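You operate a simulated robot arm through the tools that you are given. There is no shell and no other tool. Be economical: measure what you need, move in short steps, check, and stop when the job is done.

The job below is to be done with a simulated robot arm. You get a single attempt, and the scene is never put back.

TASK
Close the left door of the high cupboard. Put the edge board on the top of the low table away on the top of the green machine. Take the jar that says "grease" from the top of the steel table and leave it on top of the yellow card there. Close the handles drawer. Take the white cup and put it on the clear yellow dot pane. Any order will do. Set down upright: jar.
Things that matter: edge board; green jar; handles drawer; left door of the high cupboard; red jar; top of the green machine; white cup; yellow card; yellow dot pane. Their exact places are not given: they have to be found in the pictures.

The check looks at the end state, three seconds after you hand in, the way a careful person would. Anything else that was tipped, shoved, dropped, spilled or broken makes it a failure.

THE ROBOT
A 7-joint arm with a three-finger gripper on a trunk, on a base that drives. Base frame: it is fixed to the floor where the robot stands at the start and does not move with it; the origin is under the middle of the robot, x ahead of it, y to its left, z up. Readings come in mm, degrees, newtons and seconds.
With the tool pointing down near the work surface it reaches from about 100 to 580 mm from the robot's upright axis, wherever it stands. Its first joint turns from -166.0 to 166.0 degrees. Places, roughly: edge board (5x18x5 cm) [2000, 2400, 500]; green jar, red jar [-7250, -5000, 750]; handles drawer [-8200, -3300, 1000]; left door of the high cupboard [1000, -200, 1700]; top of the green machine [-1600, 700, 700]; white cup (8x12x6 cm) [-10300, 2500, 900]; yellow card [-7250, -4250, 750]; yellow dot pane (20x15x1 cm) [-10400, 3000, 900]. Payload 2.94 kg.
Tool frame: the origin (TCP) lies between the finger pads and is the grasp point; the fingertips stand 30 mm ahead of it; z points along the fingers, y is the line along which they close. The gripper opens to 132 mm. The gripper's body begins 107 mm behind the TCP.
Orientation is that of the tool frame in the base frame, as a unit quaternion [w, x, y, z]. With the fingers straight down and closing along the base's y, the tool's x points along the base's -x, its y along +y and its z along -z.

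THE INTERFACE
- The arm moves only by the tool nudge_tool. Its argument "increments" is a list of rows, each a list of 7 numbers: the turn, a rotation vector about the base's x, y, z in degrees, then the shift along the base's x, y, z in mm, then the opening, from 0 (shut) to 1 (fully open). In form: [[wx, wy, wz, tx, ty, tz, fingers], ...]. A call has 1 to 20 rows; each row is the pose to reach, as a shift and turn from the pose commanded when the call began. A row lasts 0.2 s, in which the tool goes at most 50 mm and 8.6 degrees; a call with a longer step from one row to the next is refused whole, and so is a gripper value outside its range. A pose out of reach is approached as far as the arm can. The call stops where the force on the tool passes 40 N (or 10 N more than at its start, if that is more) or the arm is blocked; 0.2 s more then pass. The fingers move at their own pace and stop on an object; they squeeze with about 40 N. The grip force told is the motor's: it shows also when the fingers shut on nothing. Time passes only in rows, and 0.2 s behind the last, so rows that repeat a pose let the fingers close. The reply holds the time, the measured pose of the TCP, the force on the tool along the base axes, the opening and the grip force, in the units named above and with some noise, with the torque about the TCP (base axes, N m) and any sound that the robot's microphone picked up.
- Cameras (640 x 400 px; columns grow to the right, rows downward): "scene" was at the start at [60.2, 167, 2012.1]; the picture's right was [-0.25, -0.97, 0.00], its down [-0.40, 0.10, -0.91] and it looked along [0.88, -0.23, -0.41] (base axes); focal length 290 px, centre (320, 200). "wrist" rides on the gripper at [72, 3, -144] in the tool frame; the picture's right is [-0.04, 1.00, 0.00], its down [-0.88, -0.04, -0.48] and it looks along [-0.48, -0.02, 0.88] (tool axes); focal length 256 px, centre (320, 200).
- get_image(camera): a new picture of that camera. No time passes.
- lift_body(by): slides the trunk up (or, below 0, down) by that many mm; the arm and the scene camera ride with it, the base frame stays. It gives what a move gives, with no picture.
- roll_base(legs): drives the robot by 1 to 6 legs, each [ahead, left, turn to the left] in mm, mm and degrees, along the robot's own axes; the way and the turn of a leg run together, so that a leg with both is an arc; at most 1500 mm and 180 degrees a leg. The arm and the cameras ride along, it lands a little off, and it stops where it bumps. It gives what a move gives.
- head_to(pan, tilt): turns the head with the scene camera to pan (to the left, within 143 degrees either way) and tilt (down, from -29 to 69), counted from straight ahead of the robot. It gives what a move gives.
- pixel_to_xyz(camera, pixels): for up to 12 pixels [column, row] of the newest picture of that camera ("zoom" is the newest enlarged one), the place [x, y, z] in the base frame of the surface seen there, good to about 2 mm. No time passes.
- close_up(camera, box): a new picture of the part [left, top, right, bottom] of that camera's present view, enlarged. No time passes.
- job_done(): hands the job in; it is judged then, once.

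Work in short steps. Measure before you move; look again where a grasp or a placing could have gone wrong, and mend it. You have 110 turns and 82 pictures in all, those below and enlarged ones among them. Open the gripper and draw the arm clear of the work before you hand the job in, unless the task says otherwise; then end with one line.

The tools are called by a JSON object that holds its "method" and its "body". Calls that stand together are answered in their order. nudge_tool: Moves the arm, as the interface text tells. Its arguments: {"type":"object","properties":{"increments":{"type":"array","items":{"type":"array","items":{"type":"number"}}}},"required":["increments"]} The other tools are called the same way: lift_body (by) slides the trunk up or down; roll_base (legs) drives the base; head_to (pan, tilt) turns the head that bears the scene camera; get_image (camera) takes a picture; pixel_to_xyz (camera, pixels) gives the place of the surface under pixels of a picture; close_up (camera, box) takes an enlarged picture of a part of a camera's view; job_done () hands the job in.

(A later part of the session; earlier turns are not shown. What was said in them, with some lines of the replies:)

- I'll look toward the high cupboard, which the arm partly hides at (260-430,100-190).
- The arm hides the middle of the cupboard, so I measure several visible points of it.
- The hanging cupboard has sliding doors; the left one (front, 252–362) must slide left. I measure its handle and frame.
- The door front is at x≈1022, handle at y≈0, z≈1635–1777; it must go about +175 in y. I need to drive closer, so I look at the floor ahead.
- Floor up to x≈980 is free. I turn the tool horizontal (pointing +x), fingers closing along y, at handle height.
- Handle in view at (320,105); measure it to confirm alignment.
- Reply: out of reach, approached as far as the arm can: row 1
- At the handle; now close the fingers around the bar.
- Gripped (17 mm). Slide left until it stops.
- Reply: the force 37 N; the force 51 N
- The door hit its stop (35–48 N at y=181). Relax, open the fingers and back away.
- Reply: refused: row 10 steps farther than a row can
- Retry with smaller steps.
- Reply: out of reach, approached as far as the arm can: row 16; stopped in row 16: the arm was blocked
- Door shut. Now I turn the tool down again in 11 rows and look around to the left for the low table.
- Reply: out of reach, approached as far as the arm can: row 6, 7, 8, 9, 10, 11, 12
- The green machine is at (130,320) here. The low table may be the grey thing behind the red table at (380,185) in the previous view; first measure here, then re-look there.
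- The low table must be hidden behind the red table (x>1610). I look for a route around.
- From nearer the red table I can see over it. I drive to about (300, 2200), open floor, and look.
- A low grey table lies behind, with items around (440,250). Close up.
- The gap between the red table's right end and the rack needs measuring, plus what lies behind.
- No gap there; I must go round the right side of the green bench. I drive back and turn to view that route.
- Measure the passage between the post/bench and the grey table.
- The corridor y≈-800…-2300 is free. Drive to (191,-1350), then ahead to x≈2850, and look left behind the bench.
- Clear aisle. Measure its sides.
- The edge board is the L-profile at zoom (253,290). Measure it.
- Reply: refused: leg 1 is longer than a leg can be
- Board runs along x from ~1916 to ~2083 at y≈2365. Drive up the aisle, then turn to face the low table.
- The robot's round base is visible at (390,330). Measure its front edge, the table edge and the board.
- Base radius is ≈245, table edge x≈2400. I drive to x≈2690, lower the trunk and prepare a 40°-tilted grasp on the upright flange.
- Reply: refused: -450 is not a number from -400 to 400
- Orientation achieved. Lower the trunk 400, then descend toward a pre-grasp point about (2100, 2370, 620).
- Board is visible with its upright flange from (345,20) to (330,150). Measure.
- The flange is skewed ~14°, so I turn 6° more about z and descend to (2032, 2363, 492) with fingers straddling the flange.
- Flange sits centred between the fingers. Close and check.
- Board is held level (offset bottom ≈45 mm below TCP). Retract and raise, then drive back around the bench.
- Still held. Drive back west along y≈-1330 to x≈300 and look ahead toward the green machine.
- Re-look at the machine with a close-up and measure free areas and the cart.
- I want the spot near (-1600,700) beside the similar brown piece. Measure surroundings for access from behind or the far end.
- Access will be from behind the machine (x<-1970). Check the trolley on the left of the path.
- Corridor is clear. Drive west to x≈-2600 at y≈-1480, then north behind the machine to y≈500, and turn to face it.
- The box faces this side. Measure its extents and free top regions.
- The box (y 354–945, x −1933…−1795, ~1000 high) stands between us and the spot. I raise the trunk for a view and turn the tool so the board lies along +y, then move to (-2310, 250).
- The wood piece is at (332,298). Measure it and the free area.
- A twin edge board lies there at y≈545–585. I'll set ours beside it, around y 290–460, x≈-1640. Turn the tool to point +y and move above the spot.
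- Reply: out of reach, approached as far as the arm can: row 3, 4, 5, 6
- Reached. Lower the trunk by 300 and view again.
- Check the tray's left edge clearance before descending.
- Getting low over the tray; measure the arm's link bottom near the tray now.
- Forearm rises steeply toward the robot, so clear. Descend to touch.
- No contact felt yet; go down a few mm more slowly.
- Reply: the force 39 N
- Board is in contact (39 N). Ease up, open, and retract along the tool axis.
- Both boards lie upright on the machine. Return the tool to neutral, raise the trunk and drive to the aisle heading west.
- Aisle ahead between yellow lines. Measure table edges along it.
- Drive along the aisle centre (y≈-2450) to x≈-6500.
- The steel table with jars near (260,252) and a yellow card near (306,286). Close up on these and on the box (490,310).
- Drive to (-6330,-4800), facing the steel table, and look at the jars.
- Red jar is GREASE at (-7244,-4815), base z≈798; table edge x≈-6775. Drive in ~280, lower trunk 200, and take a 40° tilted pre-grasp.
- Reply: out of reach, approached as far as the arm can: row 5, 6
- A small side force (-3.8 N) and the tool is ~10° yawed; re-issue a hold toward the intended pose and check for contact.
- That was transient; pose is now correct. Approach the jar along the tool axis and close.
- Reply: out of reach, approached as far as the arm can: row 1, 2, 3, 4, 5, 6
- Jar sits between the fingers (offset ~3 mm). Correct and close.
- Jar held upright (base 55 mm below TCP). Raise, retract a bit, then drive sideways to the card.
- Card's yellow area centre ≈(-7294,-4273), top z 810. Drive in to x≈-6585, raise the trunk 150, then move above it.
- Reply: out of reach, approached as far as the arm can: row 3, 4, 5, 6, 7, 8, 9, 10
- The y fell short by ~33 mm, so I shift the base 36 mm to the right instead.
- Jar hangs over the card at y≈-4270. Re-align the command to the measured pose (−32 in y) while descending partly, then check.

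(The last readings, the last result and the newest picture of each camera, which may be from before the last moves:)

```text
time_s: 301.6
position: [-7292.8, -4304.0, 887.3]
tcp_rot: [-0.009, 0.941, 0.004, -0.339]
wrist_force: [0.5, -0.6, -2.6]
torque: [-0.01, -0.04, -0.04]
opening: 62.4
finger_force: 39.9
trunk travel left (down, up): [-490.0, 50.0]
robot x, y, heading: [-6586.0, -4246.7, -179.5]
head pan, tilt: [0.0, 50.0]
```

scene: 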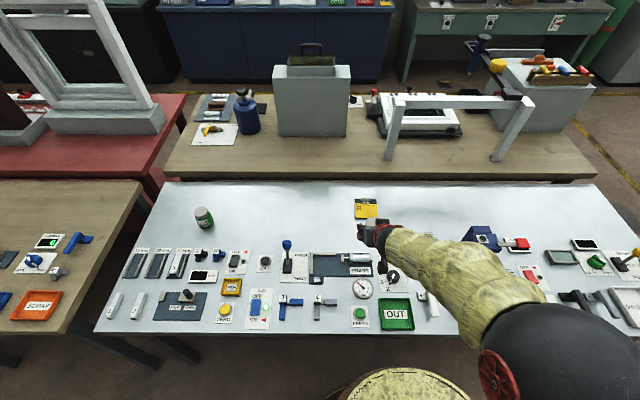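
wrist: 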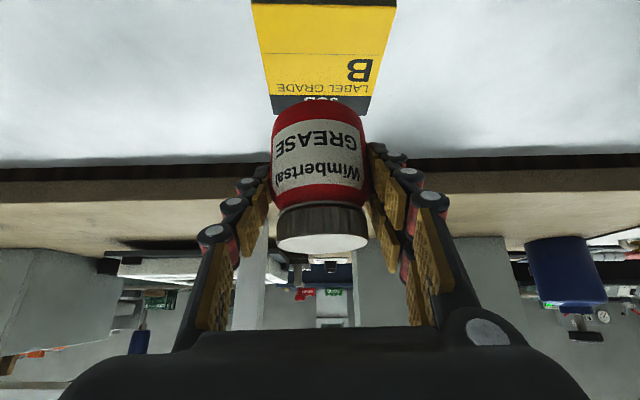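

The command had already followed; shift +32 back in y.

{"method": "nudge_tool", "body": {"increments": [[0, 0, 0, 0, 16, 0, 0], [0, 0, 0, 0, 32, 0, 0], [0, 0, 0, 0, 32, 0, 0]]}}

```text
time_s: 302.4
position: [-7291.4, -4273.0, 887.4]
tcp_rot: [-0.01, 0.941, 0.004, -0.339]
wrist_force: [0.9, -0.3, -2.8]
torque: [0.03, -0.03, -0.03]
opening: 62.0
finger_force: 40.3
trunk travel left (down, up): [-490.0, 50.0]
robot x, y, heading: [-6581.7, -4246.2, -179.2]
head pan, tilt: [0.0, 50.0]
```

On target; lower gently to contact (~865).

{"method": "nudge_tool", "body": {"increments": [[0, 0, 0, -1, 0, -12, 0], [0, 0, 0, -1, 0, -18, 0], [0, 0, 0, -1, 0, -21, 0], [0, 0, 0, -1, 0, -23, 0], [0, 0, 0, -1, 0, -25, 0]]}}

{"method": "get_image", "body": {"camera": "wrist"}}

```text
time_s: 303.6
position: [-7292.9, -4272.3, 865.2]
tcp_rot: [-0.01, 0.94, 0.003, -0.341]
wrist_force: [3.5, -1.7, 12.3]
torque: [-0.55, -0.11, 0.11]
opening: 62.2
finger_force: 40.4
trunk travel left (down, up): [-490.0, 50.0]
robot x, y, heading: [-6583.8, -4246.3, -179.7]
head pan, tilt: [0.0, 50.0]
```

```text
27 pictures are left
```

wrist: 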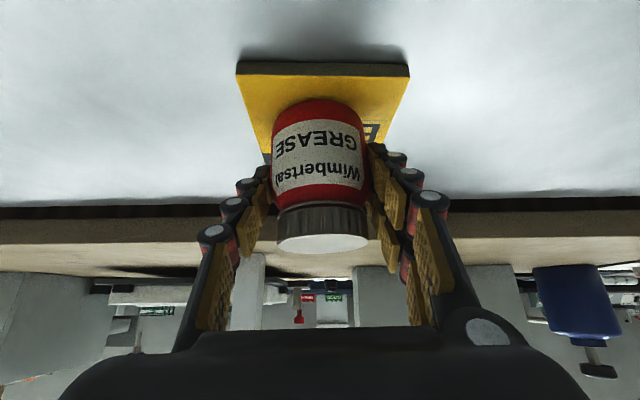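

Contact (15 N) and the jar is on the yellow area. Open slowly and retract along the tool axis.

{"method": "nudge_tool", "body": {"increments": [[0, 0, 0, 0, 0, 1, 0.45], [0, 0, 0, 0, 0, 1, 0.55], [0, 0, 0, 0, 0, 1, 0.65], [0, 0, 0, 0, 0, 1, 0.7], [0, 0, 0, 0, 0, 1, 0.7], [0, 0, 0, 15, 0, 20, 0.7], [0, 0, 0, 40, 0, 50, 0.7], [0, 0, 0, 65, 0, 80, 0.7], [0, 0, 0, 92, 0, 115, 0.7], [0, 0, 0, 115, 0, 155, 0.7], [0, 0, 0, 130, 0, 200, 0.7], [0, 0, 0, 145, 0, 245, 0.7]]}}

{"method": "get_image", "body": {"camera": "wrist"}}

```text
time_s: 306.2
position: [-7144.4, -4272.3, 1106.4]
tcp_rot: [-0.01, 0.941, 0.003, -0.338]
wrist_force: [1.5, 0.1, -0.6]
torque: [0.02, 0.09, -0.02]
opening: 92.1
finger_force: 0.2
out of reach, approached as far as the arm can: row 7, 8, 9, 10
trunk travel left (down, up): [-490.0, 50.0]
robot x, y, heading: [-6582.4, -4252.2, -179.3]
head pan, tilt: [0.0, 50.0]
```

```text
26 pictures are left
```

wrist: 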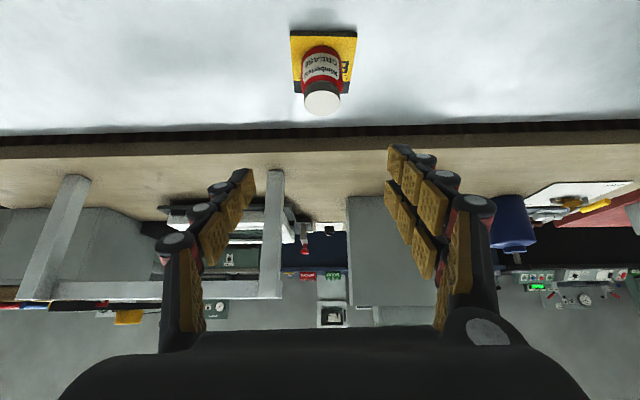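

Jar is on the card. Return the tool to neutral, back off, and drive via the aisle to x≈-8600 to see the drawer front.

{"method": "nudge_tool", "body": {"increments": [[0, -8, 0, 30, 0, 40, 0.5], [0, -16, 0, 60, 0, 80, 0.3], [0, -24, 0, 90, 0, 120, 0.1], [0, -32, 0, 120, 0, 160, 0], [0, -40, 0, 150, 0, 200, 0], [0, -40, 0, 170, 0, 230, 0], [0, -40, 0, 170, 0, 230, 0]]}}

{"method": "roll_base", "body": {"legs": [[-230, 0, 0], [0, -1400, 0], [0, -430, 0], [1450, 0, 0], [750, 0, 0]]}}

{"method": "head_to", "body": {"pan": 75, "tilt": 30}}

{"method": "get_image", "body": {"camera": "scene"}}

```text
time_s: 307.8
position: [-6977.3, -4271.9, 1338.1]
tcp_rot: [-0.009, 1.0, 0.007, 0.003]
wrist_force: [-0.5, -0.1, 0.2]
torque: [0.03, 0.0, -0.01]
opening: 0.0
finger_force: 12.1
out of reach, approached as far as the arm can: row 3
trunk travel left (down, up): [-490.0, 50.0]
robot x, y, heading: [-6582.9, -4248.0, -179.7]
head pan, tilt: [0.0, 50.0]
```

```text
time_s: 328.7
position: [-8922.7, -2474.6, 1337.6]
tcp_rot: [-0.008, 1.0, 0.019, 0.003]
wrist_force: [-0.6, 0.0, -0.3]
torque: [-0.01, -0.06, -0.01]
opening: 0.0
finger_force: 28.1
trunk travel left (down, up): [-490.0, 50.0]
robot x, y, heading: [-8527.1, -2447.5, -178.1]
head pan, tilt: [0.0, 50.0]
```

```text
time_s: 330.2
position: [-8921.2, -2476.0, 1338.1]
tcp_rot: [-0.008, 1.0, 0.02, 0.003]
wrist_force: [-0.6, -0.3, 0.0]
torque: [0.05, 0.03, 0.0]
opening: 0.0
finger_force: 28.6
trunk travel left (down, up): [-490.0, 50.0]
robot x, y, heading: [-8530.3, -2442.2, -178.0]
head pan, tilt: [75.0, 30.0]
```

```text
25 pictures are left
```

scene: 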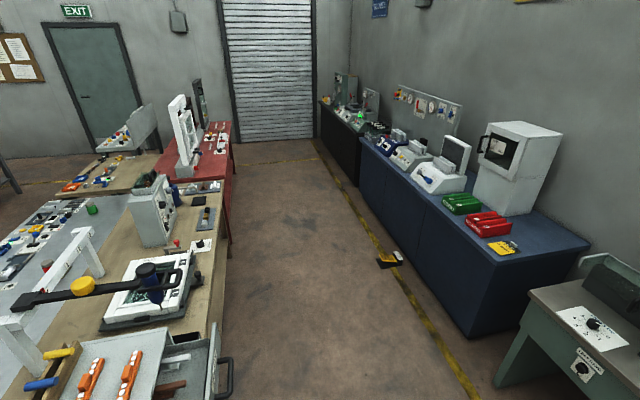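

The open drawer is at (190,360) with a handle at (226,375). Measure it and the aisle width.

{"method": "close_up", "body": {"camera": "scene", "box": [80, 280, 272, 400]}}

{"method": "pixel_to_xyz", "body": {"camera": "scene", "pixels": [[213, 345], [205, 395], [218, 370], [229, 365], [229, 385], [155, 360], [165, 345], [225, 390], [470, 330], [495, 380], [220, 330], [215, 390]]}}

```text
3.33 times, centred on (176, 340) of scene
```

zoom: 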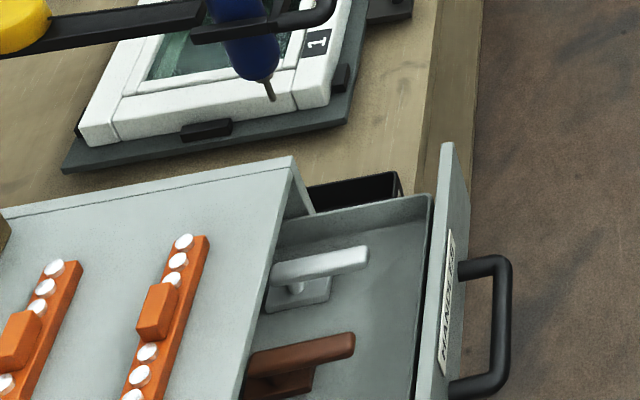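

```text
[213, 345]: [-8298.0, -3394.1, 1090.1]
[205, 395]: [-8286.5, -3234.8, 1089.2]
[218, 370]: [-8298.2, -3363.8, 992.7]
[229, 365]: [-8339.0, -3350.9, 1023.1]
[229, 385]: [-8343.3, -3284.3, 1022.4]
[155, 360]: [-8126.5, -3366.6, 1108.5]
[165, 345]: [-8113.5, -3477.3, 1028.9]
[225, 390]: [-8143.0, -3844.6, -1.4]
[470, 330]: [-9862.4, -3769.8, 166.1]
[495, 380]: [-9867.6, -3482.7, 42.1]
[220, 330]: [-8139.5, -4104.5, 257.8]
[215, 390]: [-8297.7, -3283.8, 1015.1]
```

The HANDLES drawer front is at x≈-8298, handle at z≈1022, cabinet front ≈-8127. I go to (-8930,-3315) facing +x, trunk down, to push the plate with closed fingers above the handle.

{"method": "roll_base", "body": {"legs": [[420, 0, 0], [0, 855, 0], [0, 0, 178]]}}

{"method": "lift_body", "body": {"by": -300}}

{"method": "nudge_tool", "body": {"increments": [[0, -8.4, 0, 0, 0, 10, 0], [0, -16.8, 0, 0, 0, 15, 0], [0, -25.2, 0, 0, 0, 20, 0], [0, -33.6, 0, 0, 0, 25, 0], [0, -42, 0, 0, 0, 30, 0], [0, -50.4, 0, 0, 0, 30, 0], [0, -58.8, 0, 0, 0, 30, 0], [0, -67.2, 0, 0, 0, 30, 0], [0, -75.6, 0, 0, 0, 30, 0], [0, -84, 0, 0, 0, 30, 0], [0, -90, 0, 0, 0, 30, 0], [0, -90, 0, 0, 0, 30, 0], [0, -90, 0, 0, 0, 30, 0]]}}

```text
time_s: 344.3
position: [-8520.8, -3268.1, 1337.7]
tcp_rot: [-0.003, -0.037, 0.999, -0.008]
wrist_force: [-0.7, 0.4, -0.8]
torque: [0.07, 0.03, -0.03]
opening: 0.0
finger_force: 28.7
trunk travel left (down, up): [-490.0, 50.0]
robot x, y, heading: [-8914.4, -3313.2, 4.1]
head pan, tilt: [75.0, 30.0]
```

```text
time_s: 347.3
position: [-8520.9, -3267.7, 1038.7]
tcp_rot: [-0.003, -0.037, 0.999, -0.007]
wrist_force: [-0.7, 0.1, -0.3]
torque: [0.04, 0.05, 0.0]
opening: 0.0
finger_force: 28.1
trunk travel left (down, up): [-190.0, 350.0]
robot x, y, heading: [-8913.6, -3317.1, 4.0]
head pan, tilt: [75.0, 30.0]
```

```text
time_s: 349.7
position: [-8483.8, -3248.7, 1178.5]
tcp_rot: [0.755, 0.014, 0.656, -0.001]
wrist_force: [0.7, 0.5, -0.1]
torque: [0.02, 0.0, 0.04]
opening: 0.0
finger_force: 28.0
trunk travel left (down, up): [-190.0, 350.0]
robot x, y, heading: [-8911.3, -3313.2, 4.1]
head pan, tilt: [75.0, 30.0]
stopped in row 11: the arm was blocked; the commanded pose is now the measured one
```

Blocked near a joint limit; the tool now points slightly upward at (-8484,-3249,1178). Correct it while moving out to (-8400,-3312,1064).

{"method": "nudge_tool", "body": {"increments": [[0, 2, 0, 20, -15, -20, 0], [0, 4, 0, 40, -30, -45, 0], [0, 6, 0, 60, -45, -75, 0], [0, 8, 0, 75, -63, -100, 0], [0, 8, 0, 84, -63, -114, 0], [0, 8, 0, 84, -63, -114, 0]]}}

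{"method": "head_to", "body": {"pan": 0, "tilt": 35}}

{"method": "get_image", "body": {"camera": "scene"}}

```text
time_s: 351.1
position: [-8406.7, -3274.9, 1069.4]
tcp_rot: [0.707, 0.016, 0.708, -0.003]
wrist_force: [-0.5, -0.2, 0.5]
torque: [-0.04, -0.03, 0.02]
opening: 0.0
finger_force: 28.3
out of reach, approached as far as the arm can: row 3, 4, 5, 6
trunk travel left (down, up): [-190.0, 350.0]
robot x, y, heading: [-8912.4, -3316.2, 4.0]
head pan, tilt: [75.0, 30.0]
```

```text
time_s: 352.6
position: [-8407.0, -3275.8, 1068.6]
tcp_rot: [0.707, 0.017, 0.707, -0.004]
wrist_force: [-0.1, 0.2, 0.1]
torque: [0.02, -0.02, -0.03]
opening: 0.0
finger_force: 28.8
trunk travel left (down, up): [-190.0, 350.0]
robot x, y, heading: [-8913.6, -3314.2, 4.0]
head pan, tilt: [0.0, 35.0]
```

```text
23 pictures are left
```

scene: 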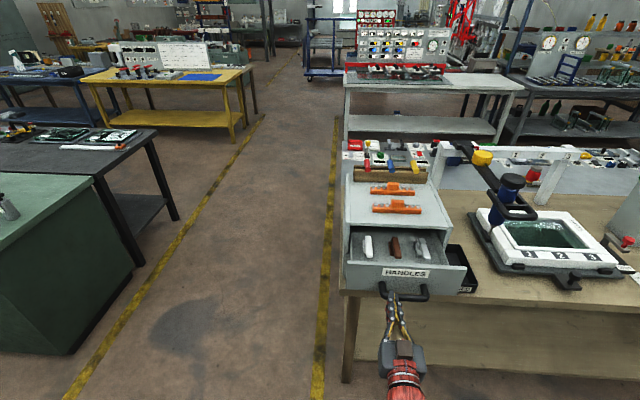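

Measure the drawer plate extents to choose the push point.

{"method": "pixel_to_xyz", "body": {"camera": "scene", "pixels": [[348, 275], [462, 285], [405, 273], [382, 290], [426, 292], [405, 297], [400, 262], [398, 296], [355, 222], [440, 222]]}}

```text
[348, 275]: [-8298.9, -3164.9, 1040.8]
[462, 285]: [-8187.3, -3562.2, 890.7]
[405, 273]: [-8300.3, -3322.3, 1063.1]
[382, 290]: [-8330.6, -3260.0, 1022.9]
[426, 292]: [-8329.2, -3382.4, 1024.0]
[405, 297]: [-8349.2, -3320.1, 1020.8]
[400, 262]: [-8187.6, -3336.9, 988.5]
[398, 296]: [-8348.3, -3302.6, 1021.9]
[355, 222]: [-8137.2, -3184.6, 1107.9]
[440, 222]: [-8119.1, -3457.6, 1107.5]
```

Plate centre y≈-3322. Shift the base 46 right and 60 ahead, then push along +x.

{"method": "roll_base", "body": {"legs": [[60, -50, -4]]}}

{"method": "nudge_tool", "body": {"increments": [[0, 0, 0, 20, 0, 0, 0], [0, 0, 0, 40, 0, 0, 0], [0, 0, 0, 60, 0, 0, 0], [0, 0, 0, 80, 0, 0, 0], [0, 0, 0, 100, 0, 0, 0], [0, 0, 0, 120, 0, 0, 0], [0, 0, 0, 140, 0, 0, 0]]}}

```text
time_s: 353.6
position: [-8343.6, -3358.3, 1068.0]
tcp_rot: [0.706, 0.039, 0.707, -0.027]
wrist_force: [0.4, 0.2, 0.0]
torque: [-0.03, 0.01, -0.01]
opening: 0.0
finger_force: 28.7
trunk travel left (down, up): [-190.0, 350.0]
robot x, y, heading: [-8852.1, -3360.9, 0.0]
head pan, tilt: [0.0, 35.0]
```

```text
time_s: 355.2
position: [-8204.6, -3344.5, 1069.5]
tcp_rot: [0.705, 0.045, 0.707, -0.031]
wrist_force: [0.9, 0.2, 0.8]
torque: [-0.02, 0.03, 0.03]
opening: 0.0
finger_force: 29.2
out of reach, approached as far as the arm can: row 3, 4, 5, 6, 7
trunk travel left (down, up): [-190.0, 350.0]
robot x, y, heading: [-8851.9, -3361.1, -0.2]
head pan, tilt: [0.0, 35.0]
```

Drawer pushed to plate ≈-8174. Continue slowly until it stops.

{"method": "nudge_tool", "body": {"increments": [[0, 0, 0, 8, 0, 0, 0], [0, 0, 0, 16, 0, 0, 0], [0, 0, 0, 24, 0, 0, 0], [0, 0, 0, 32, 0, 0, 0], [0, 0, 0, 40, 0, 0, 0], [0, 0, 0, 46, 0, 0, 0]]}}

{"method": "get_image", "body": {"camera": "scene"}}

```text
time_s: 356.2
position: [-8182.4, -3340.1, 1069.2]
tcp_rot: [0.706, 0.044, 0.706, -0.031]
wrist_force: [-34.9, 0.3, 10.7]
torque: [0.07, -0.22, 0.18]
opening: 0.0
finger_force: 29.0
out of reach, approached as far as the arm can: row 2, 3, 4
trunk travel left (down, up): [-190.0, 350.0]
robot x, y, heading: [-8849.3, -3362.6, 0.3]
head pan, tilt: [0.0, 35.0]
stopped in row 4: the force on the tool passed its limit at 49 N (the readings are from after the stop); the commanded pose is now the measured one
```

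```text
22 pictures are left
```

scene: 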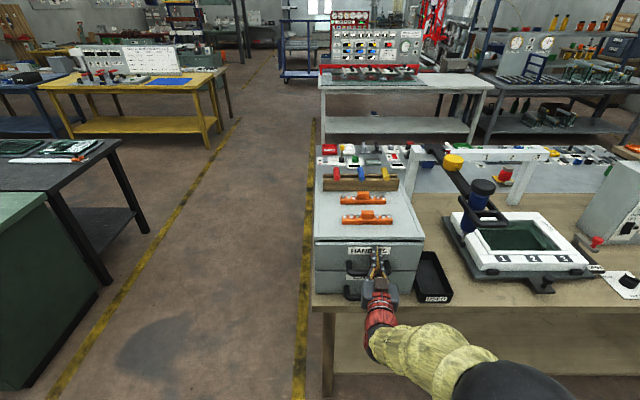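

Drawer is shut (stop at 49 N). Retract, restore neutral tool, raise the trunk, and look toward the cup area to the north-west.

{"method": "nudge_tool", "body": {"increments": [[0, 0, 0, -40, 0, 0, 0], [0, 0, 0, -80, 0, 0, 0], [0, 0, 0, -120, 0, 0, 0], [0, 0, 0, -150, 0, 20, 0], [0.4, 8.2, 0.5, -150, 0, 40, 0], [0.7, 16.4, 1, -150, 0, 60, 0.2], [1.1, 24.6, 1.5, -150, 0, 60, 0.4], [1.4, 32.8, 2, -150, 0, 60, 0.5], [1.8, 41, 2.5, -150, 0, 60, 0.6], [2.1, 49.2, 3, -150, 0, 60, 0.7], [2.5, 57.4, 3.5, -150, 0, 60, 0.8], [2.8, 65.6, 4, -150, 0, 60, 0.8], [3.2, 73.8, 4.5, -150, 0, 60, 0.8], [3.6, 82, 5.1, -150, 0, 60, 0.8], [4, 90, 5.6, -150, 0, 60, 0.8], [4, 90, 5.6, -180, 0, 60, 0.8], [4, 90, 5.6, -210, 0, 60, 0.8]]}}

{"method": "lift_body", "body": {"by": 350}}

{"method": "head_to", "body": {"pan": 110, "tilt": 15}}

{"method": "get_image", "body": {"camera": "scene"}}

```text
time_s: 359.8
position: [-8388.2, -3339.6, 1126.4]
tcp_rot: [-0.003, 0.001, 1.0, 0.0]
wrist_force: [-0.7, 0.1, 0.5]
torque: [0.01, -0.02, 0.01]
opening: 105.6
finger_force: 0.2
trunk travel left (down, up): [-190.0, 350.0]
robot x, y, heading: [-8851.8, -3362.5, 0.1]
head pan, tilt: [0.0, 35.0]
```

```text
time_s: 363.2
position: [-8387.1, -3340.1, 1474.9]
tcp_rot: [-0.004, 0.0, 1.0, 0.001]
wrist_force: [-0.9, 0.1, 0.2]
torque: [-0.01, -0.05, -0.01]
opening: 105.8
finger_force: 0.1
trunk travel left (down, up): [-540.0, 0.0]
robot x, y, heading: [-8848.7, -3363.2, 0.1]
head pan, tilt: [0.0, 35.0]
```

```text
time_s: 365.1
position: [-8387.7, -3340.4, 1476.0]
tcp_rot: [-0.004, 0.001, 1.0, 0.0]
wrist_force: [0.5, -0.8, -1.4]
torque: [-0.03, 0.01, 0.01]
opening: 105.7
finger_force: 0.0
trunk travel left (down, up): [-540.0, 0.0]
robot x, y, heading: [-8850.8, -3363.1, 0.2]
head pan, tilt: [110.0, 15.0]
```

```text
21 pictures are left
```

scene: 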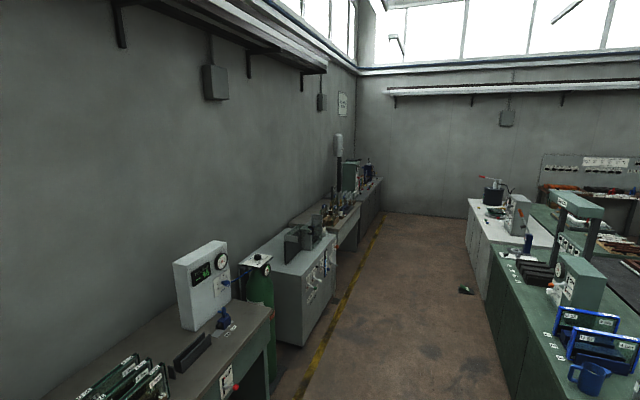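

A corridor runs north along the west wall. Measure its sides and the far bench.

{"method": "pixel_to_xyz", "body": {"camera": "scene", "pixels": [[270, 330], [335, 260], [350, 240], [380, 185], [490, 300], [470, 245], [465, 290], [385, 215], [340, 205], [350, 270], [500, 330]]}}

{"method": "close_up", "body": {"camera": "scene", "box": [280, 140, 400, 260]}}

```text
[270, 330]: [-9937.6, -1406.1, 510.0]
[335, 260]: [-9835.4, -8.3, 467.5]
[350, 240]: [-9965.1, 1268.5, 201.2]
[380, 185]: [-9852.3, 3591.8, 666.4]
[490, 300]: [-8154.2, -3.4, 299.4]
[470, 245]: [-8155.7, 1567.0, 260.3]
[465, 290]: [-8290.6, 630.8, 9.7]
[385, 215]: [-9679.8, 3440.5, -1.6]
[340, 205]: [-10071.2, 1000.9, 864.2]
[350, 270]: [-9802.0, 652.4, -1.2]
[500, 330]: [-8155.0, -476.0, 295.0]
```

```text
3.33 times, centred on (340, 200) of scene
```

zoom: 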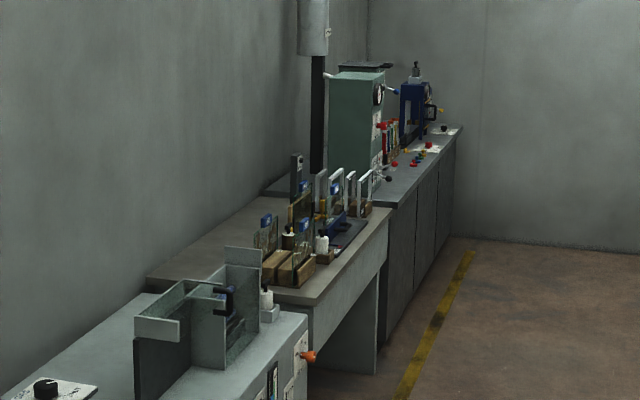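

Drive north along x≈-9150 to y≈2350 and turn to face west.

{"method": "roll_base", "body": {"legs": [[-280, 0, 0], [0, 1450, 0], [0, 1450, 0], [0, 1450, 0], [0, 1350, 0], [0, 0, 180]]}}

{"method": "head_to", "body": {"pan": 0, "tilt": 30}}

{"method": "get_image", "body": {"camera": "scene"}}

```text
time_s: 401.2
position: [-9544.8, 2341.7, 1476.2]
tcp_rot: [0.0, 1.0, -0.01, 0.004]
wrist_force: [0.3, 1.6, 0.9]
torque: [-0.03, -0.04, 0.02]
opening: 105.5
finger_force: 0.1
trunk travel left (down, up): [-540.0, 0.0]
robot x, y, heading: [-9082.3, 2354.4, 178.9]
head pan, tilt: [110.0, 15.0]
```

```text
time_s: 403.1
position: [-9544.8, 2341.4, 1475.9]
tcp_rot: [0.001, 1.0, -0.009, 0.003]
wrist_force: [-0.3, 1.1, 0.1]
torque: [-0.03, 0.02, -0.02]
opening: 105.8
finger_force: 0.0
trunk travel left (down, up): [-540.0, 0.0]
robot x, y, heading: [-9080.9, 2352.0, 179.1]
head pan, tilt: [0.0, 30.0]
```

```text
19 pictures are left
```

scene: 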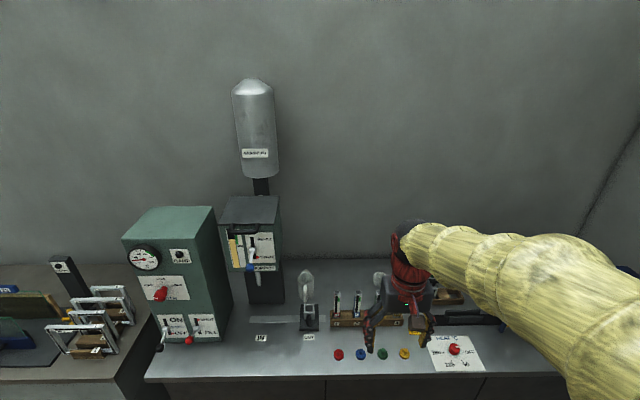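

The gripper hides the region; close-up around it.

{"method": "head_to", "body": {"pan": -20, "tilt": 40}}

{"method": "nudge_tool", "body": {"increments": [[0, 0, 0, 30, -40, 0, 0.8], [0, 0, 0, 30, -80, 0, 0.8], [0, 0, 0, 30, -120, 0, 0.8], [0, 0, 0, 30, -160, 0, 0.8], [0, 0, 0, 30, -200, 0, 0.8], [0, 0, 0, 50, -240, 0, 0.8], [0, 0, 0, 90, -270, 0, 0.8], [0, 0, 0, 120, -300, 0, 0.8]]}}

{"method": "get_image", "body": {"camera": "scene"}}

```text
time_s: 403.9
position: [-9544.7, 2340.8, 1476.4]
tcp_rot: [0.0, 1.0, -0.01, 0.004]
wrist_force: [0.5, -0.8, 0.5]
torque: [0.0, 0.02, 0.0]
opening: 105.9
finger_force: 0.0
trunk travel left (down, up): [-540.0, 0.0]
robot x, y, heading: [-9080.6, 2355.5, 179.0]
head pan, tilt: [-20.0, 40.0]
```

```text
time_s: 405.7
position: [-9425.4, 2040.3, 1476.4]
tcp_rot: [-0.001, 1.0, -0.011, 0.004]
wrist_force: [0.8, -0.4, 1.0]
torque: [0.02, 0.0, -0.01]
opening: 105.6
finger_force: 0.1
trunk travel left (down, up): [-540.0, 0.0]
robot x, y, heading: [-9078.4, 2354.4, 178.9]
head pan, tilt: [-20.0, 40.0]
```

```text
18 pictures are left
```

scene: 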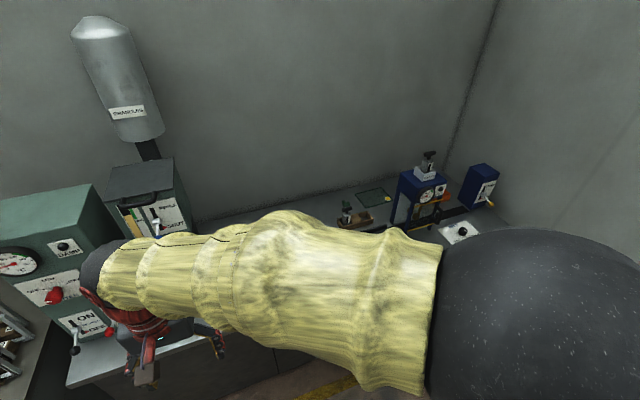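

The pane is at (373,197) near the wall. Drive 500 north, move the arm to its right, and look left.

{"method": "roll_base", "body": {"legs": [[0, -450, 1]]}}

{"method": "nudge_tool", "body": {"increments": [[0, 0, 0, -40, 20, 0, 0.8], [0, 0, 0, -60, 60, 0, 0.8], [0, 0, 0, -60, 105, 0, 0.8], [0, 0, 0, -60, 150, 0, 0.8], [0, 0, 0, -60, 195, 0, 0.8], [0, 0, 0, -60, 240, 0, 0.8], [0, 0, 0, -60, 285, 0, 0.8], [0, 0, 0, -60, 330, 0, 0.8], [0, 0, 0, -60, 375, 0, 0.8], [0, 0, 0, -50, 420, 0, 0.8]]}}

{"method": "head_to", "body": {"pan": 8, "tilt": 30}}

{"method": "get_image", "body": {"camera": "scene"}}

```text
time_s: 408.5
position: [-9417.0, 2489.6, 1477.5]
tcp_rot: [-0.001, 1.0, -0.001, 0.003]
wrist_force: [0.5, -0.5, 0.5]
torque: [-0.03, 0.01, -0.02]
opening: 105.7
finger_force: 0.0
trunk travel left (down, up): [-540.0, 0.0]
robot x, y, heading: [-9075.2, 2807.0, 179.9]
head pan, tilt: [-20.0, 40.0]
```

```text
time_s: 410.7
position: [-9466.7, 2910.6, 1475.7]
tcp_rot: [0.0, 1.0, -0.001, 0.003]
wrist_force: [0.3, 0.6, -0.3]
torque: [-0.01, 0.02, 0.0]
opening: 105.5
finger_force: 0.0
trunk travel left (down, up): [-540.0, 0.0]
robot x, y, heading: [-9077.9, 2806.7, 180.1]
head pan, tilt: [-20.0, 40.0]
```

```text
time_s: 411.6
position: [-9466.8, 2909.1, 1475.6]
tcp_rot: [0.001, 1.0, -0.002, 0.003]
wrist_force: [0.5, -1.2, -0.2]
torque: [-0.01, -0.01, 0.02]
opening: 105.8
finger_force: 0.0
trunk travel left (down, up): [-540.0, 0.0]
robot x, y, heading: [-9078.3, 2806.5, 180.4]
head pan, tilt: [8.0, 30.0]
```

```text
17 pictures are left
```

scene: 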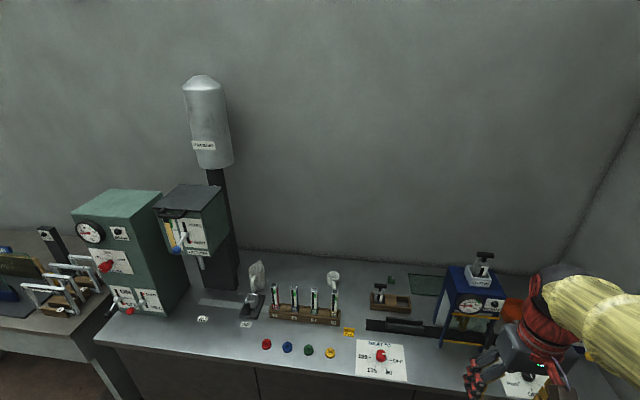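

Candidate cup: white round thing at (333,278). Close up there and at the pane (430,285), and measure.

{"method": "close_up", "body": {"camera": "scene", "box": [230, 240, 470, 390]}}

{"method": "pixel_to_xyz", "body": {"camera": "zoom", "pixels": [[275, 95], [283, 92], [268, 112], [265, 90], [480, 90], [570, 95], [475, 140], [540, 145], [440, 190], [280, 240], [520, 280], [62, 90]]}}

```text
2.67 times, centred on (350, 315) of scene
```

zoom: 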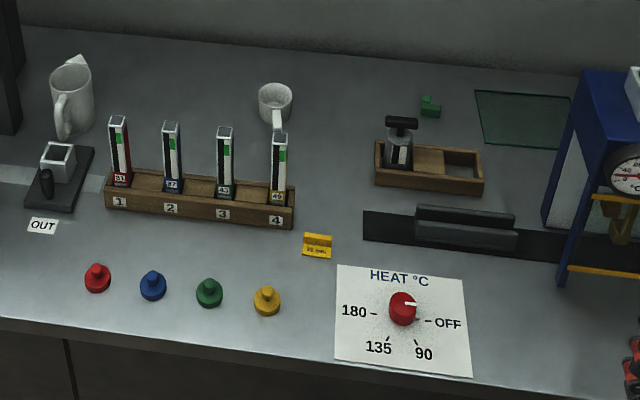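

```text
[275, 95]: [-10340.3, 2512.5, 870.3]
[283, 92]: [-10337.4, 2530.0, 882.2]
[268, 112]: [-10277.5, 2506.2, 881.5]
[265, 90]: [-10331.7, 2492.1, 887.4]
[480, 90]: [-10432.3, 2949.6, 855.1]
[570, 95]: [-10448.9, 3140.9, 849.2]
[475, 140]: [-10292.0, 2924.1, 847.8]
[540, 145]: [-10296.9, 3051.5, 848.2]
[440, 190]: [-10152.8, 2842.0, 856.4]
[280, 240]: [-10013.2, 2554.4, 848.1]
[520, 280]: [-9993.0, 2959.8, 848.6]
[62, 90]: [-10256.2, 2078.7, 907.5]
```

The white mug is at ≈(-10310,2512), handle toward +x; a pane lies at x −10292…−10445, y 2925…3135. Measure the handle, tube 4 top and rack, blue machine.

{"method": "pixel_to_xyz", "body": {"camera": "zoom", "pixels": [[277, 115], [277, 122], [277, 128], [279, 138], [275, 137], [285, 137], [282, 205], [288, 100], [261, 100], [250, 175], [585, 100], [225, 132]]}}

{"method": "close_up", "body": {"camera": "scene", "box": [310, 260, 354, 290]}}

```text
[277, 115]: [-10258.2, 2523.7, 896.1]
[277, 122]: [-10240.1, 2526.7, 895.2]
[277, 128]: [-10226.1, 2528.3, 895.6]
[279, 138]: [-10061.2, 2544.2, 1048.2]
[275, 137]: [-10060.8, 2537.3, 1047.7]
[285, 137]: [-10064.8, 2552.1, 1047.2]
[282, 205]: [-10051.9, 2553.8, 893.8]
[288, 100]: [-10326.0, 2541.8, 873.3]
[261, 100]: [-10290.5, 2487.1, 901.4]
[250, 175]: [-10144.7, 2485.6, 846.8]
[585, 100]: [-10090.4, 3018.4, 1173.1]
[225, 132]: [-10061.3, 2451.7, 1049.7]
```

```text
13.33 times, centred on (332, 275) of scene
```

zoom: 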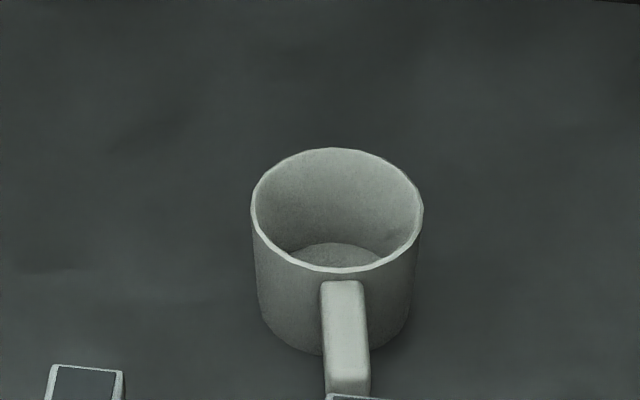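

Tubes reach z 1049 at x≈-10061, right before the mug, so I'd use a smaller tilt and grip the handle (x≈-10235, y≈2527). Check the bench front geometry for how close I can stand.

{"method": "pixel_to_xyz", "body": {"camera": "scene", "pixels": [[250, 368], [250, 376], [250, 392], [120, 352], [400, 384], [345, 395], [330, 365], [267, 345], [450, 285], [452, 300], [478, 340], [440, 325]]}}

{"method": "head_to", "body": {"pan": 8, "tilt": 60}}

{"method": "get_image", "body": {"camera": "scene"}}

```text
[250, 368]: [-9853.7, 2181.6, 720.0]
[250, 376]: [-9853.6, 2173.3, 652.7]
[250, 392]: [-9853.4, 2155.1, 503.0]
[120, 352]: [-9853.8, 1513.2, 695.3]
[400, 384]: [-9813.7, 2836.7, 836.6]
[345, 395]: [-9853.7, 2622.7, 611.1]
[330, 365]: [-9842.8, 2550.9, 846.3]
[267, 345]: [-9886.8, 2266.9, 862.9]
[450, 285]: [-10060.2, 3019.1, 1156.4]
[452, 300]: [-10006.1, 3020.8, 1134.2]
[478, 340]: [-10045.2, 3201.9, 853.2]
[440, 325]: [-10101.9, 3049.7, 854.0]
```

```text
time_s: 412.6
position: [-9467.5, 2909.3, 1476.5]
tcp_rot: [0.0, 1.0, -0.001, 0.003]
wrist_force: [0.5, 0.9, 0.0]
torque: [0.0, 0.03, -0.01]
opening: 105.9
finger_force: 0.1
trunk travel left (down, up): [-540.0, 0.0]
robot x, y, heading: [-9075.9, 2807.0, 179.7]
head pan, tilt: [8.0, 60.0]
```

```text
14 pictures are left
```

scene: 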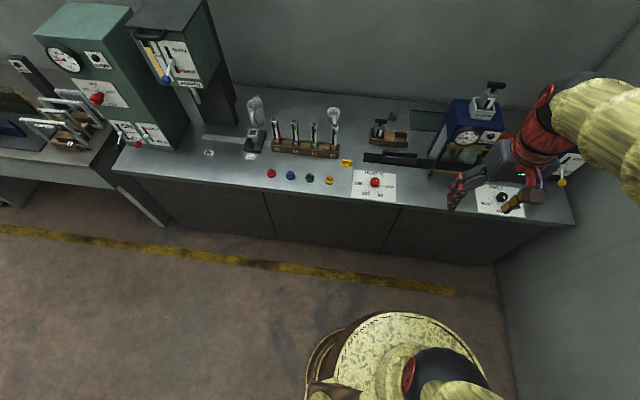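

Base must stay at x ≥ -9600. Measure handle edges and rim on the last zoom to get the handle's direction and width.

{"method": "pixel_to_xyz", "body": {"camera": "zoom", "pixels": [[325, 295], [362, 295], [329, 375], [367, 375], [343, 290], [348, 380], [336, 152], [330, 270], [254, 205], [421, 205], [345, 390]]}}

{"method": "roll_base", "body": {"legs": [[0, 255, 0], [510, 0, 0]]}}

```text
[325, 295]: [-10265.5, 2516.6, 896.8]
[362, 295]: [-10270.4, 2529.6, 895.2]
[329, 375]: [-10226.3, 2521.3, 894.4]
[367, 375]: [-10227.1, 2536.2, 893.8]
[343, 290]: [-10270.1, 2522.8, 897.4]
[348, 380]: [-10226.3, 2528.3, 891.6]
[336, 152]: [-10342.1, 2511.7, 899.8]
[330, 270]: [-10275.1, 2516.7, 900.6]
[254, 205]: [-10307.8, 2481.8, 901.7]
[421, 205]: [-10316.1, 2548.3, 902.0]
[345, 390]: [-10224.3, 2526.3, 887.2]
```

```text
time_s: 416.9
position: [-9971.4, 2649.5, 1476.1]
tcp_rot: [0.0, 1.0, 0.002, 0.004]
wrist_force: [0.1, 0.4, 0.4]
torque: [-0.05, -0.07, -0.02]
opening: 105.7
finger_force: 0.0
trunk travel left (down, up): [-540.0, 0.0]
robot x, y, heading: [-9578.6, 2548.3, -179.4]
head pan, tilt: [8.0, 60.0]
```

Cup centre ≈(-10310,2515), handle 14 mm thick along (0.99,0.135), top z≈896. Move above the handle with 22° tilt at z≈1180 and check.

{"method": "nudge_tool", "body": {"increments": [[-0.5, 7.3, 2.6, -35, -16, -25, 0.4], [-1, 14.6, 5.1, -70, -32, -50, 0.4], [-1.5, 21.9, 7.7, -105, -48, -80, 0.4], [-1.5, 21.9, 7.7, -135, -64, -112, 0.4], [-1.5, 21.9, 7.7, -165, -80, -146, 0.4], [-1.5, 21.9, 7.7, -195, -95, -180, 0.4], [-1.5, 21.9, 7.7, -225, -108, -215, 0.4], [-1.5, 21.9, 7.7, -250, -120, -250, 0.4], [-1.5, 21.9, 7.7, -265, -122, -280, 0.4], [-1.5, 21.9, 7.7, -269, -122, -296, 0.4], [-1.5, 21.9, 7.7, -269, -122, -296, 0.4], [-1.5, 21.9, 7.7, -269, -122, -296, 0.4]]}}

{"method": "get_image", "body": {"camera": "wrist"}}

```text
time_s: 419.5
position: [-10237.9, 2528.2, 1179.7]
tcp_rot: [0.013, 0.98, 0.068, -0.186]
wrist_force: [-0.4, -0.1, 0.8]
torque: [-0.01, 0.0, 0.04]
opening: 52.8
finger_force: 0.0
trunk travel left (down, up): [-540.0, 0.0]
robot x, y, heading: [-9581.0, 2548.8, -179.7]
head pan, tilt: [8.0, 60.0]
```

```text
13 pictures are left
```

wrist: 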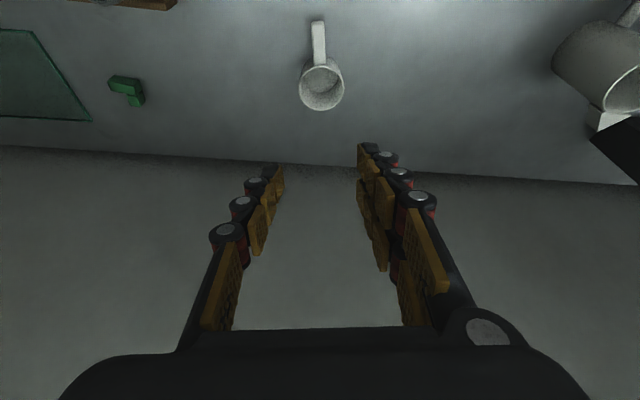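

Reached without limits and the handle is aligned (320,40). Descend to z≈950 and check.

{"method": "nudge_tool", "body": {"increments": [[0, 0, 0, 0, 0, -45, 0.4], [0, 0, 0, 0, 0, -90, 0.4], [0, 0, 0, 0, 0, -135, 0.4], [0, 0, 0, 0, 0, -180, 0.4], [0, 0, 0, 0, 0, -225, 0.4], [0, 0, 0, 0, 0, -232, 0.4]]}}

{"method": "get_image", "body": {"camera": "wrist"}}

```text
time_s: 420.9
position: [-10238.7, 2526.1, 947.2]
tcp_rot: [0.011, 0.98, 0.067, -0.186]
wrist_force: [0.1, 0.6, -0.1]
torque: [0.03, 0.01, 0.01]
opening: 52.7
finger_force: 0.1
trunk travel left (down, up): [-540.0, 0.0]
robot x, y, heading: [-9576.6, 2549.0, -179.6]
head pan, tilt: [8.0, 60.0]
```

```text
12 pictures are left
```

wrist: 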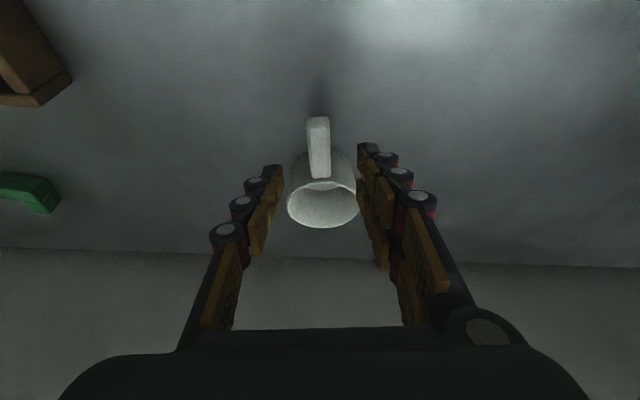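

Well aligned, handle between the fingers. Descend the last 60 mm and close.

{"method": "nudge_tool", "body": {"increments": [[0, 0, 0, 0, 0, -25, 0.4], [0, 0, 0, 0, 0, -45, 0.4], [0, 0, 0, 0, 0, -59, 0.4], [0, 0, 0, 0, 0, -59, 0.3], [0, 0, 0, 0, 0, -59, 0.15], [0, 0, 0, 0, 0, -59, 0], [0, 0, 0, 0, 0, -59, 0], [0, 0, 0, 0, 0, -59, 0], [0, 0, 0, 0, 0, -59, 0]]}}

{"method": "nudge_tool", "body": {"increments": [[0, 0, 0, 0, 0, 15, 0], [0, 0, 0, 0, 0, 40, 0], [0, 0, 0, 0, 0, 80, 0], [0, 0, 0, 0, 0, 80, 0]]}}

{"method": "get_image", "body": {"camera": "wrist"}}

```text
time_s: 422.9
position: [-10238.9, 2528.6, 888.9]
tcp_rot: [0.012, 0.98, 0.068, -0.186]
wrist_force: [-0.1, -0.4, -0.2]
torque: [-0.02, -0.02, -0.01]
opening: 16.4
finger_force: 39.4
trunk travel left (down, up): [-540.0, 0.0]
robot x, y, heading: [-9579.9, 2548.7, -179.7]
head pan, tilt: [8.0, 60.0]
```

```text
time_s: 423.9
position: [-10240.5, 2527.7, 968.6]
tcp_rot: [0.012, 0.98, 0.068, -0.186]
wrist_force: [-1.0, 0.1, -1.3]
torque: [-0.01, -0.05, 0.02]
opening: 16.4
finger_force: 40.1
trunk travel left (down, up): [-540.0, 0.0]
robot x, y, heading: [-9582.0, 2547.4, -179.3]
head pan, tilt: [8.0, 60.0]
```

```text
11 pictures are left
```

wrist: 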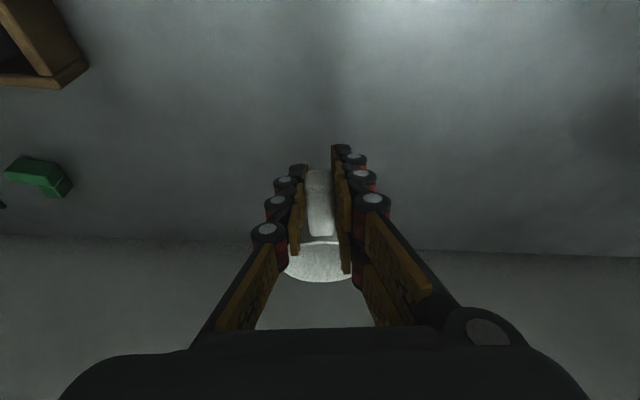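

Cup is held. Raise it, turn the tool −22° about z, and drive 410 mm right toward the pane.

{"method": "nudge_tool", "body": {"increments": [[0, 0, 0, 0, 0, 45, 0], [0, 0, 0, 0, 0, 90, 0], [0, 0, 0, 0, 0, 135, 0], [0, 0, 0, 0, 0, 180, 0], [0, 0, 0, 5, 0, 225, 0], [0, 0, 0, 10, 0, 270, 0], [0, 0, -7.5, 15, 0, 300, 0], [0, 0, -15, 20, 0, 320, 0], [0, 0, -22, 20, 0, 320, 0], [0, 0, -22, 20, 0, 320, 0]]}}

{"method": "roll_base", "body": {"legs": [[0, -410, 0]]}}

{"method": "get_image", "body": {"camera": "wrist"}}

```text
time_s: 426.1
position: [-10217.9, 2529.4, 1289.9]
tcp_rot: [-0.024, 0.975, -0.121, -0.186]
wrist_force: [-0.1, 1.1, 0.1]
torque: [-0.04, -0.01, -0.03]
opening: 16.1
finger_force: 40.2
trunk travel left (down, up): [-540.0, 0.0]
robot x, y, heading: [-9581.5, 2549.9, -179.6]
head pan, tilt: [8.0, 60.0]
```

```text
time_s: 428.7
position: [-10221.7, 2944.4, 1288.9]
tcp_rot: [-0.023, 0.975, -0.12, -0.185]
wrist_force: [0.3, 0.7, 0.4]
torque: [-0.05, -0.01, 0.0]
opening: 16.2
finger_force: 39.7
trunk travel left (down, up): [-540.0, 0.0]
robot x, y, heading: [-9580.0, 2963.4, -179.8]
head pan, tilt: [8.0, 60.0]
```

```text
10 pictures are left
```

wrist: 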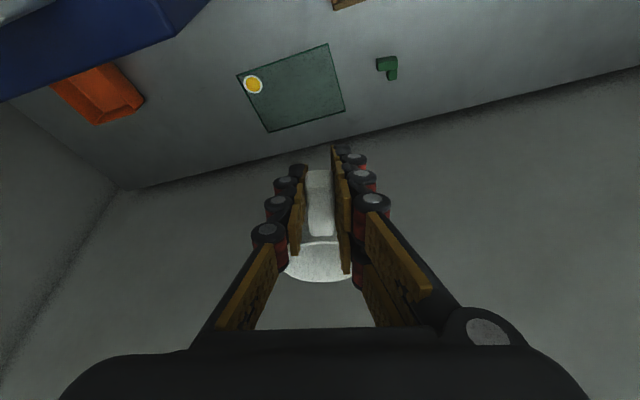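

Pane with the yellow dot is fully visible. Measure its corners, dot, and neighbours.

{"method": "pixel_to_xyz", "body": {"camera": "wrist", "pixels": [[239, 76], [327, 46], [343, 109], [269, 129], [253, 85], [300, 90], [385, 66], [175, 35], [130, 95], [205, 5], [345, 3]]}}

```text
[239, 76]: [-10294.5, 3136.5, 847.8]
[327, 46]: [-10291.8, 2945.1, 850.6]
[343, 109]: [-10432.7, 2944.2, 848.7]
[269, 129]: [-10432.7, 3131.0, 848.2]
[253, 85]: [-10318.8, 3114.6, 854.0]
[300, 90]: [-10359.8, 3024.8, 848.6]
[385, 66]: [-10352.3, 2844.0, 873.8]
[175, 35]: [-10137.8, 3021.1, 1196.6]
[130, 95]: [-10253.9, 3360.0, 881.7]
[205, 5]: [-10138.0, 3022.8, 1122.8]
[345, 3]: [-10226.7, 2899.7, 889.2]
```

Pane spans x −10290…−10434, y 2943…3138. Target cup centre (-10341,2988) → TCP (-10270,2974). Drive 14 ahead and descend to z≈1000 to check reach.

{"method": "roll_base", "body": {"legs": [[14, 0, 0]]}}

{"method": "nudge_tool", "body": {"increments": [[0, 0, 0, -10, 10, -40, 0], [0, 0, 0, -20, 20, -80, 0], [0, 0, 0, -33, 30, -120, 0], [0, 0, 0, -33, 30, -160, 0], [0, 0, 0, -33, 30, -200, 0], [0, 0, 0, -33, 30, -240, 0], [0, 0, 0, -33, 30, -275, 0], [0, 0, 0, -33, 30, -289, 0], [0, 0, 0, -33, 30, -289, 0]]}}

{"method": "get_image", "body": {"camera": "wrist"}}

```text
time_s: 429.5
position: [-10223.9, 2944.3, 1289.2]
tcp_rot: [-0.023, 0.975, -0.12, -0.185]
wrist_force: [-0.6, -0.7, -0.9]
torque: [-0.03, -0.02, 0.0]
opening: 16.4
finger_force: 39.9
trunk travel left (down, up): [-540.0, 0.0]
robot x, y, heading: [-9581.6, 2968.1, -179.5]
head pan, tilt: [8.0, 60.0]
stopped in leg 1: the robot was blocked; the commanded pose is now the measured one
```

```text
time_s: 431.5
position: [-10256.5, 2974.4, 1001.1]
tcp_rot: [-0.023, 0.975, -0.12, -0.185]
wrist_force: [-0.6, 0.7, -0.7]
torque: [-0.02, -0.05, 0.03]
opening: 16.1
finger_force: 39.5
trunk travel left (down, up): [-540.0, 0.0]
robot x, y, heading: [-9584.5, 2961.5, -179.3]
head pan, tilt: [8.0, 60.0]
```

```text
9 pictures are left
```

wrist: 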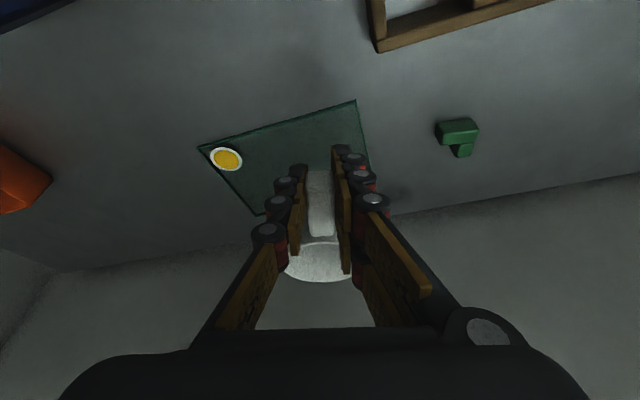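

Base is against the cabinet; arm still has reach. Shift 14 mm further in x, descend to z≈912.

{"method": "nudge_tool", "body": {"increments": [[0, 0, 0, -10, 0, -20, 0], [0, 0, 0, -15, 1, -50, 0], [0, 0, 0, -15, 1, -80, 0], [0, 0, 0, -15, 1, -89, 0], [0, 0, 0, -15, 1, -89, 0]]}}

{"method": "get_image", "body": {"camera": "wrist"}}

```text
time_s: 432.7
position: [-10269.0, 2975.3, 911.5]
tcp_rot: [-0.023, 0.975, -0.12, -0.185]
wrist_force: [-0.9, 0.7, -1.4]
torque: [0.01, -0.03, -0.02]
opening: 16.1
finger_force: 40.4
trunk travel left (down, up): [-540.0, 0.0]
robot x, y, heading: [-9587.6, 2965.3, -179.8]
head pan, tilt: [8.0, 60.0]
```

```text
8 pictures are left
```

wrist: 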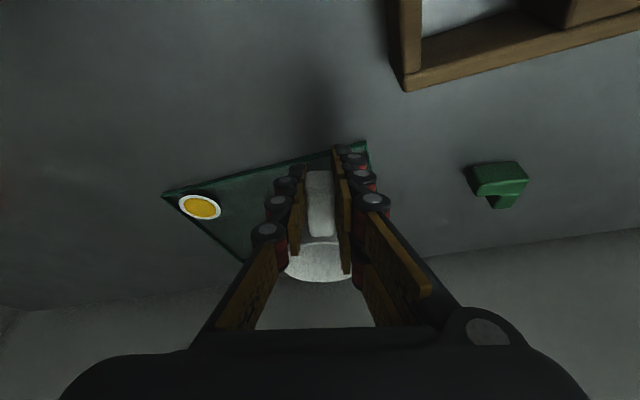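

Cup is over the pane. Lower slowly to contact (expected TCP z≈893).

{"method": "nudge_tool", "body": {"increments": [[0, 0, 0, 0, 0, -8, 0], [0, 0, 0, 0, 0, -13, 0], [0, 0, 0, 0, 0, -16, 0], [0, 0, 0, 0, 0, -18, 0]]}}

```text
time_s: 433.7
position: [-10271.3, 2974.3, 895.1]
tcp_rot: [-0.024, 0.975, -0.121, -0.186]
wrist_force: [1.1, 0.1, 1.7]
torque: [-0.02, 0.12, 0.01]
opening: 16.0
finger_force: 40.2
trunk travel left (down, up): [-540.0, 0.0]
robot x, y, heading: [-9584.9, 2964.3, -179.6]
head pan, tilt: [8.0, 60.0]
```

Slight contact (~3 N). A touch lower, then release.

{"method": "nudge_tool", "body": {"increments": [[0, 0, 0, 0, 0, -1, 0], [0, 0, 0, 0, 0, -2, 0]]}}

{"method": "nudge_tool", "body": {"increments": [[0, 0, 0, 0, 0, 1, 0.12], [0, 0, 0, 0, 0, 1, 0.2], [0, 0, 0, 0, 0, 1, 0.3], [0, 0, 0, 0, 0, 1, 0.35], [0, 0, 0, 0, 0, 1, 0.35], [0, 0, 0, 0, 0, 25, 0.35], [0, 0, 0, 0, 0, 60, 0.35], [0, 0, 0, 0, 0, 100, 0.35], [0, 0, 0, 0, 0, 140, 0.35]]}}

{"method": "get_image", "body": {"camera": "wrist"}}

```text
time_s: 434.3
position: [-10271.4, 2974.3, 895.0]
tcp_rot: [-0.023, 0.975, -0.12, -0.187]
wrist_force: [2.9, 0.9, 9.9]
torque: [0.16, 0.54, -0.06]
opening: 16.3
finger_force: 40.3
trunk travel left (down, up): [-540.0, 0.0]
robot x, y, heading: [-9584.0, 2965.7, -179.6]
head pan, tilt: [8.0, 60.0]
```

```text
time_s: 436.3
position: [-10269.5, 2975.2, 1032.1]
tcp_rot: [-0.022, 0.975, -0.12, -0.186]
wrist_force: [0.6, -0.1, 0.0]
torque: [0.0, 0.12, 0.03]
opening: 46.3
finger_force: 0.2
trunk travel left (down, up): [-540.0, 0.0]
robot x, y, heading: [-9583.8, 2966.0, -179.5]
head pan, tilt: [8.0, 60.0]
```

```text
7 pictures are left
```

wrist: 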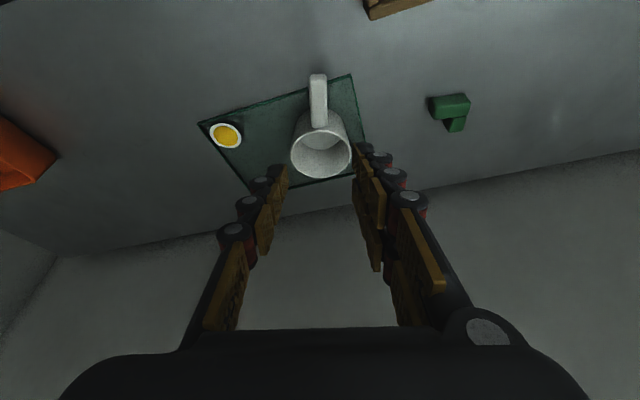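

The cup stands on the pane, clear of the dot. Raise the arm further, back the base away, and take a final look.

{"method": "nudge_tool", "body": {"increments": [[0, 0, 0, 5, 0, 45, 0.35], [0, 0, 0, 10, -5, 90, 0.35], [0, 0, 0, 15, -10, 135, 0.35], [0, 0, 0, 20, -15, 180, 0.35], [0, 0, 0, 25, -20, 225, 0.35], [0, 0, 0, 40, -20, 265, 0.35], [0, 0, 0, 70, -20, 300, 0.35]]}}

{"method": "roll_base", "body": {"legs": [[-450, 0, 0]]}}

{"method": "head_to", "body": {"pan": 5, "tilt": 35}}

{"method": "get_image", "body": {"camera": "scene"}}

```text
time_s: 437.9
position: [-10197.4, 2957.0, 1332.3]
tcp_rot: [-0.023, 0.975, -0.12, -0.186]
wrist_force: [1.1, -0.2, -0.4]
torque: [-0.02, 0.08, 0.02]
opening: 46.3
finger_force: 0.0
trunk travel left (down, up): [-540.0, 0.0]
robot x, y, heading: [-9581.7, 2964.9, -179.7]
head pan, tilt: [8.0, 60.0]
```

```text
time_s: 440.6
position: [-9751.1, 2958.5, 1332.9]
tcp_rot: [-0.023, 0.975, -0.12, -0.186]
wrist_force: [0.9, -0.5, -0.2]
torque: [0.0, 0.08, -0.03]
opening: 46.1
finger_force: 0.0
trunk travel left (down, up): [-540.0, 0.0]
robot x, y, heading: [-9135.5, 2972.1, -179.5]
head pan, tilt: [8.0, 60.0]
```

```text
time_s: 441.5
position: [-9753.2, 2959.1, 1332.7]
tcp_rot: [-0.023, 0.975, -0.121, -0.185]
wrist_force: [0.2, 0.3, 0.4]
torque: [-0.02, 0.01, 0.0]
opening: 46.2
finger_force: 0.0
trunk travel left (down, up): [-540.0, 0.0]
robot x, y, heading: [-9136.2, 2968.4, -179.9]
head pan, tilt: [5.0, 35.0]
```

```text
6 pictures are left
```

scene: 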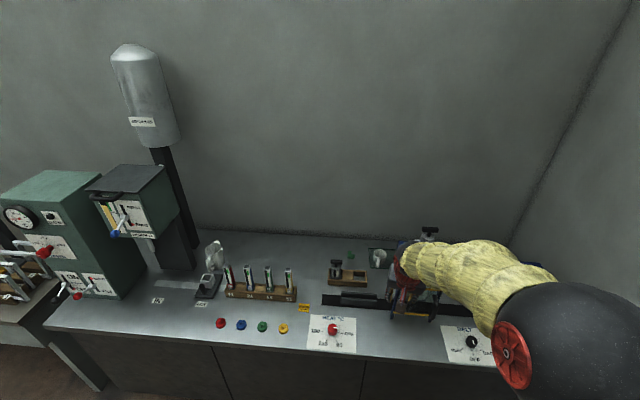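

Everything on the bench stands as before, the cup is on the pane at (379,256), and the arm is clear. Handing in.

{"method": "job_done", "body": {}}

```text
The job is handed in.
```

All five jobs are done and handed in: the cupboard's left door and the handles drawer are closed, the edge board is on the green machine, the grease jar is upright on the yellow card, and the white cup is on the yellow dot pane.
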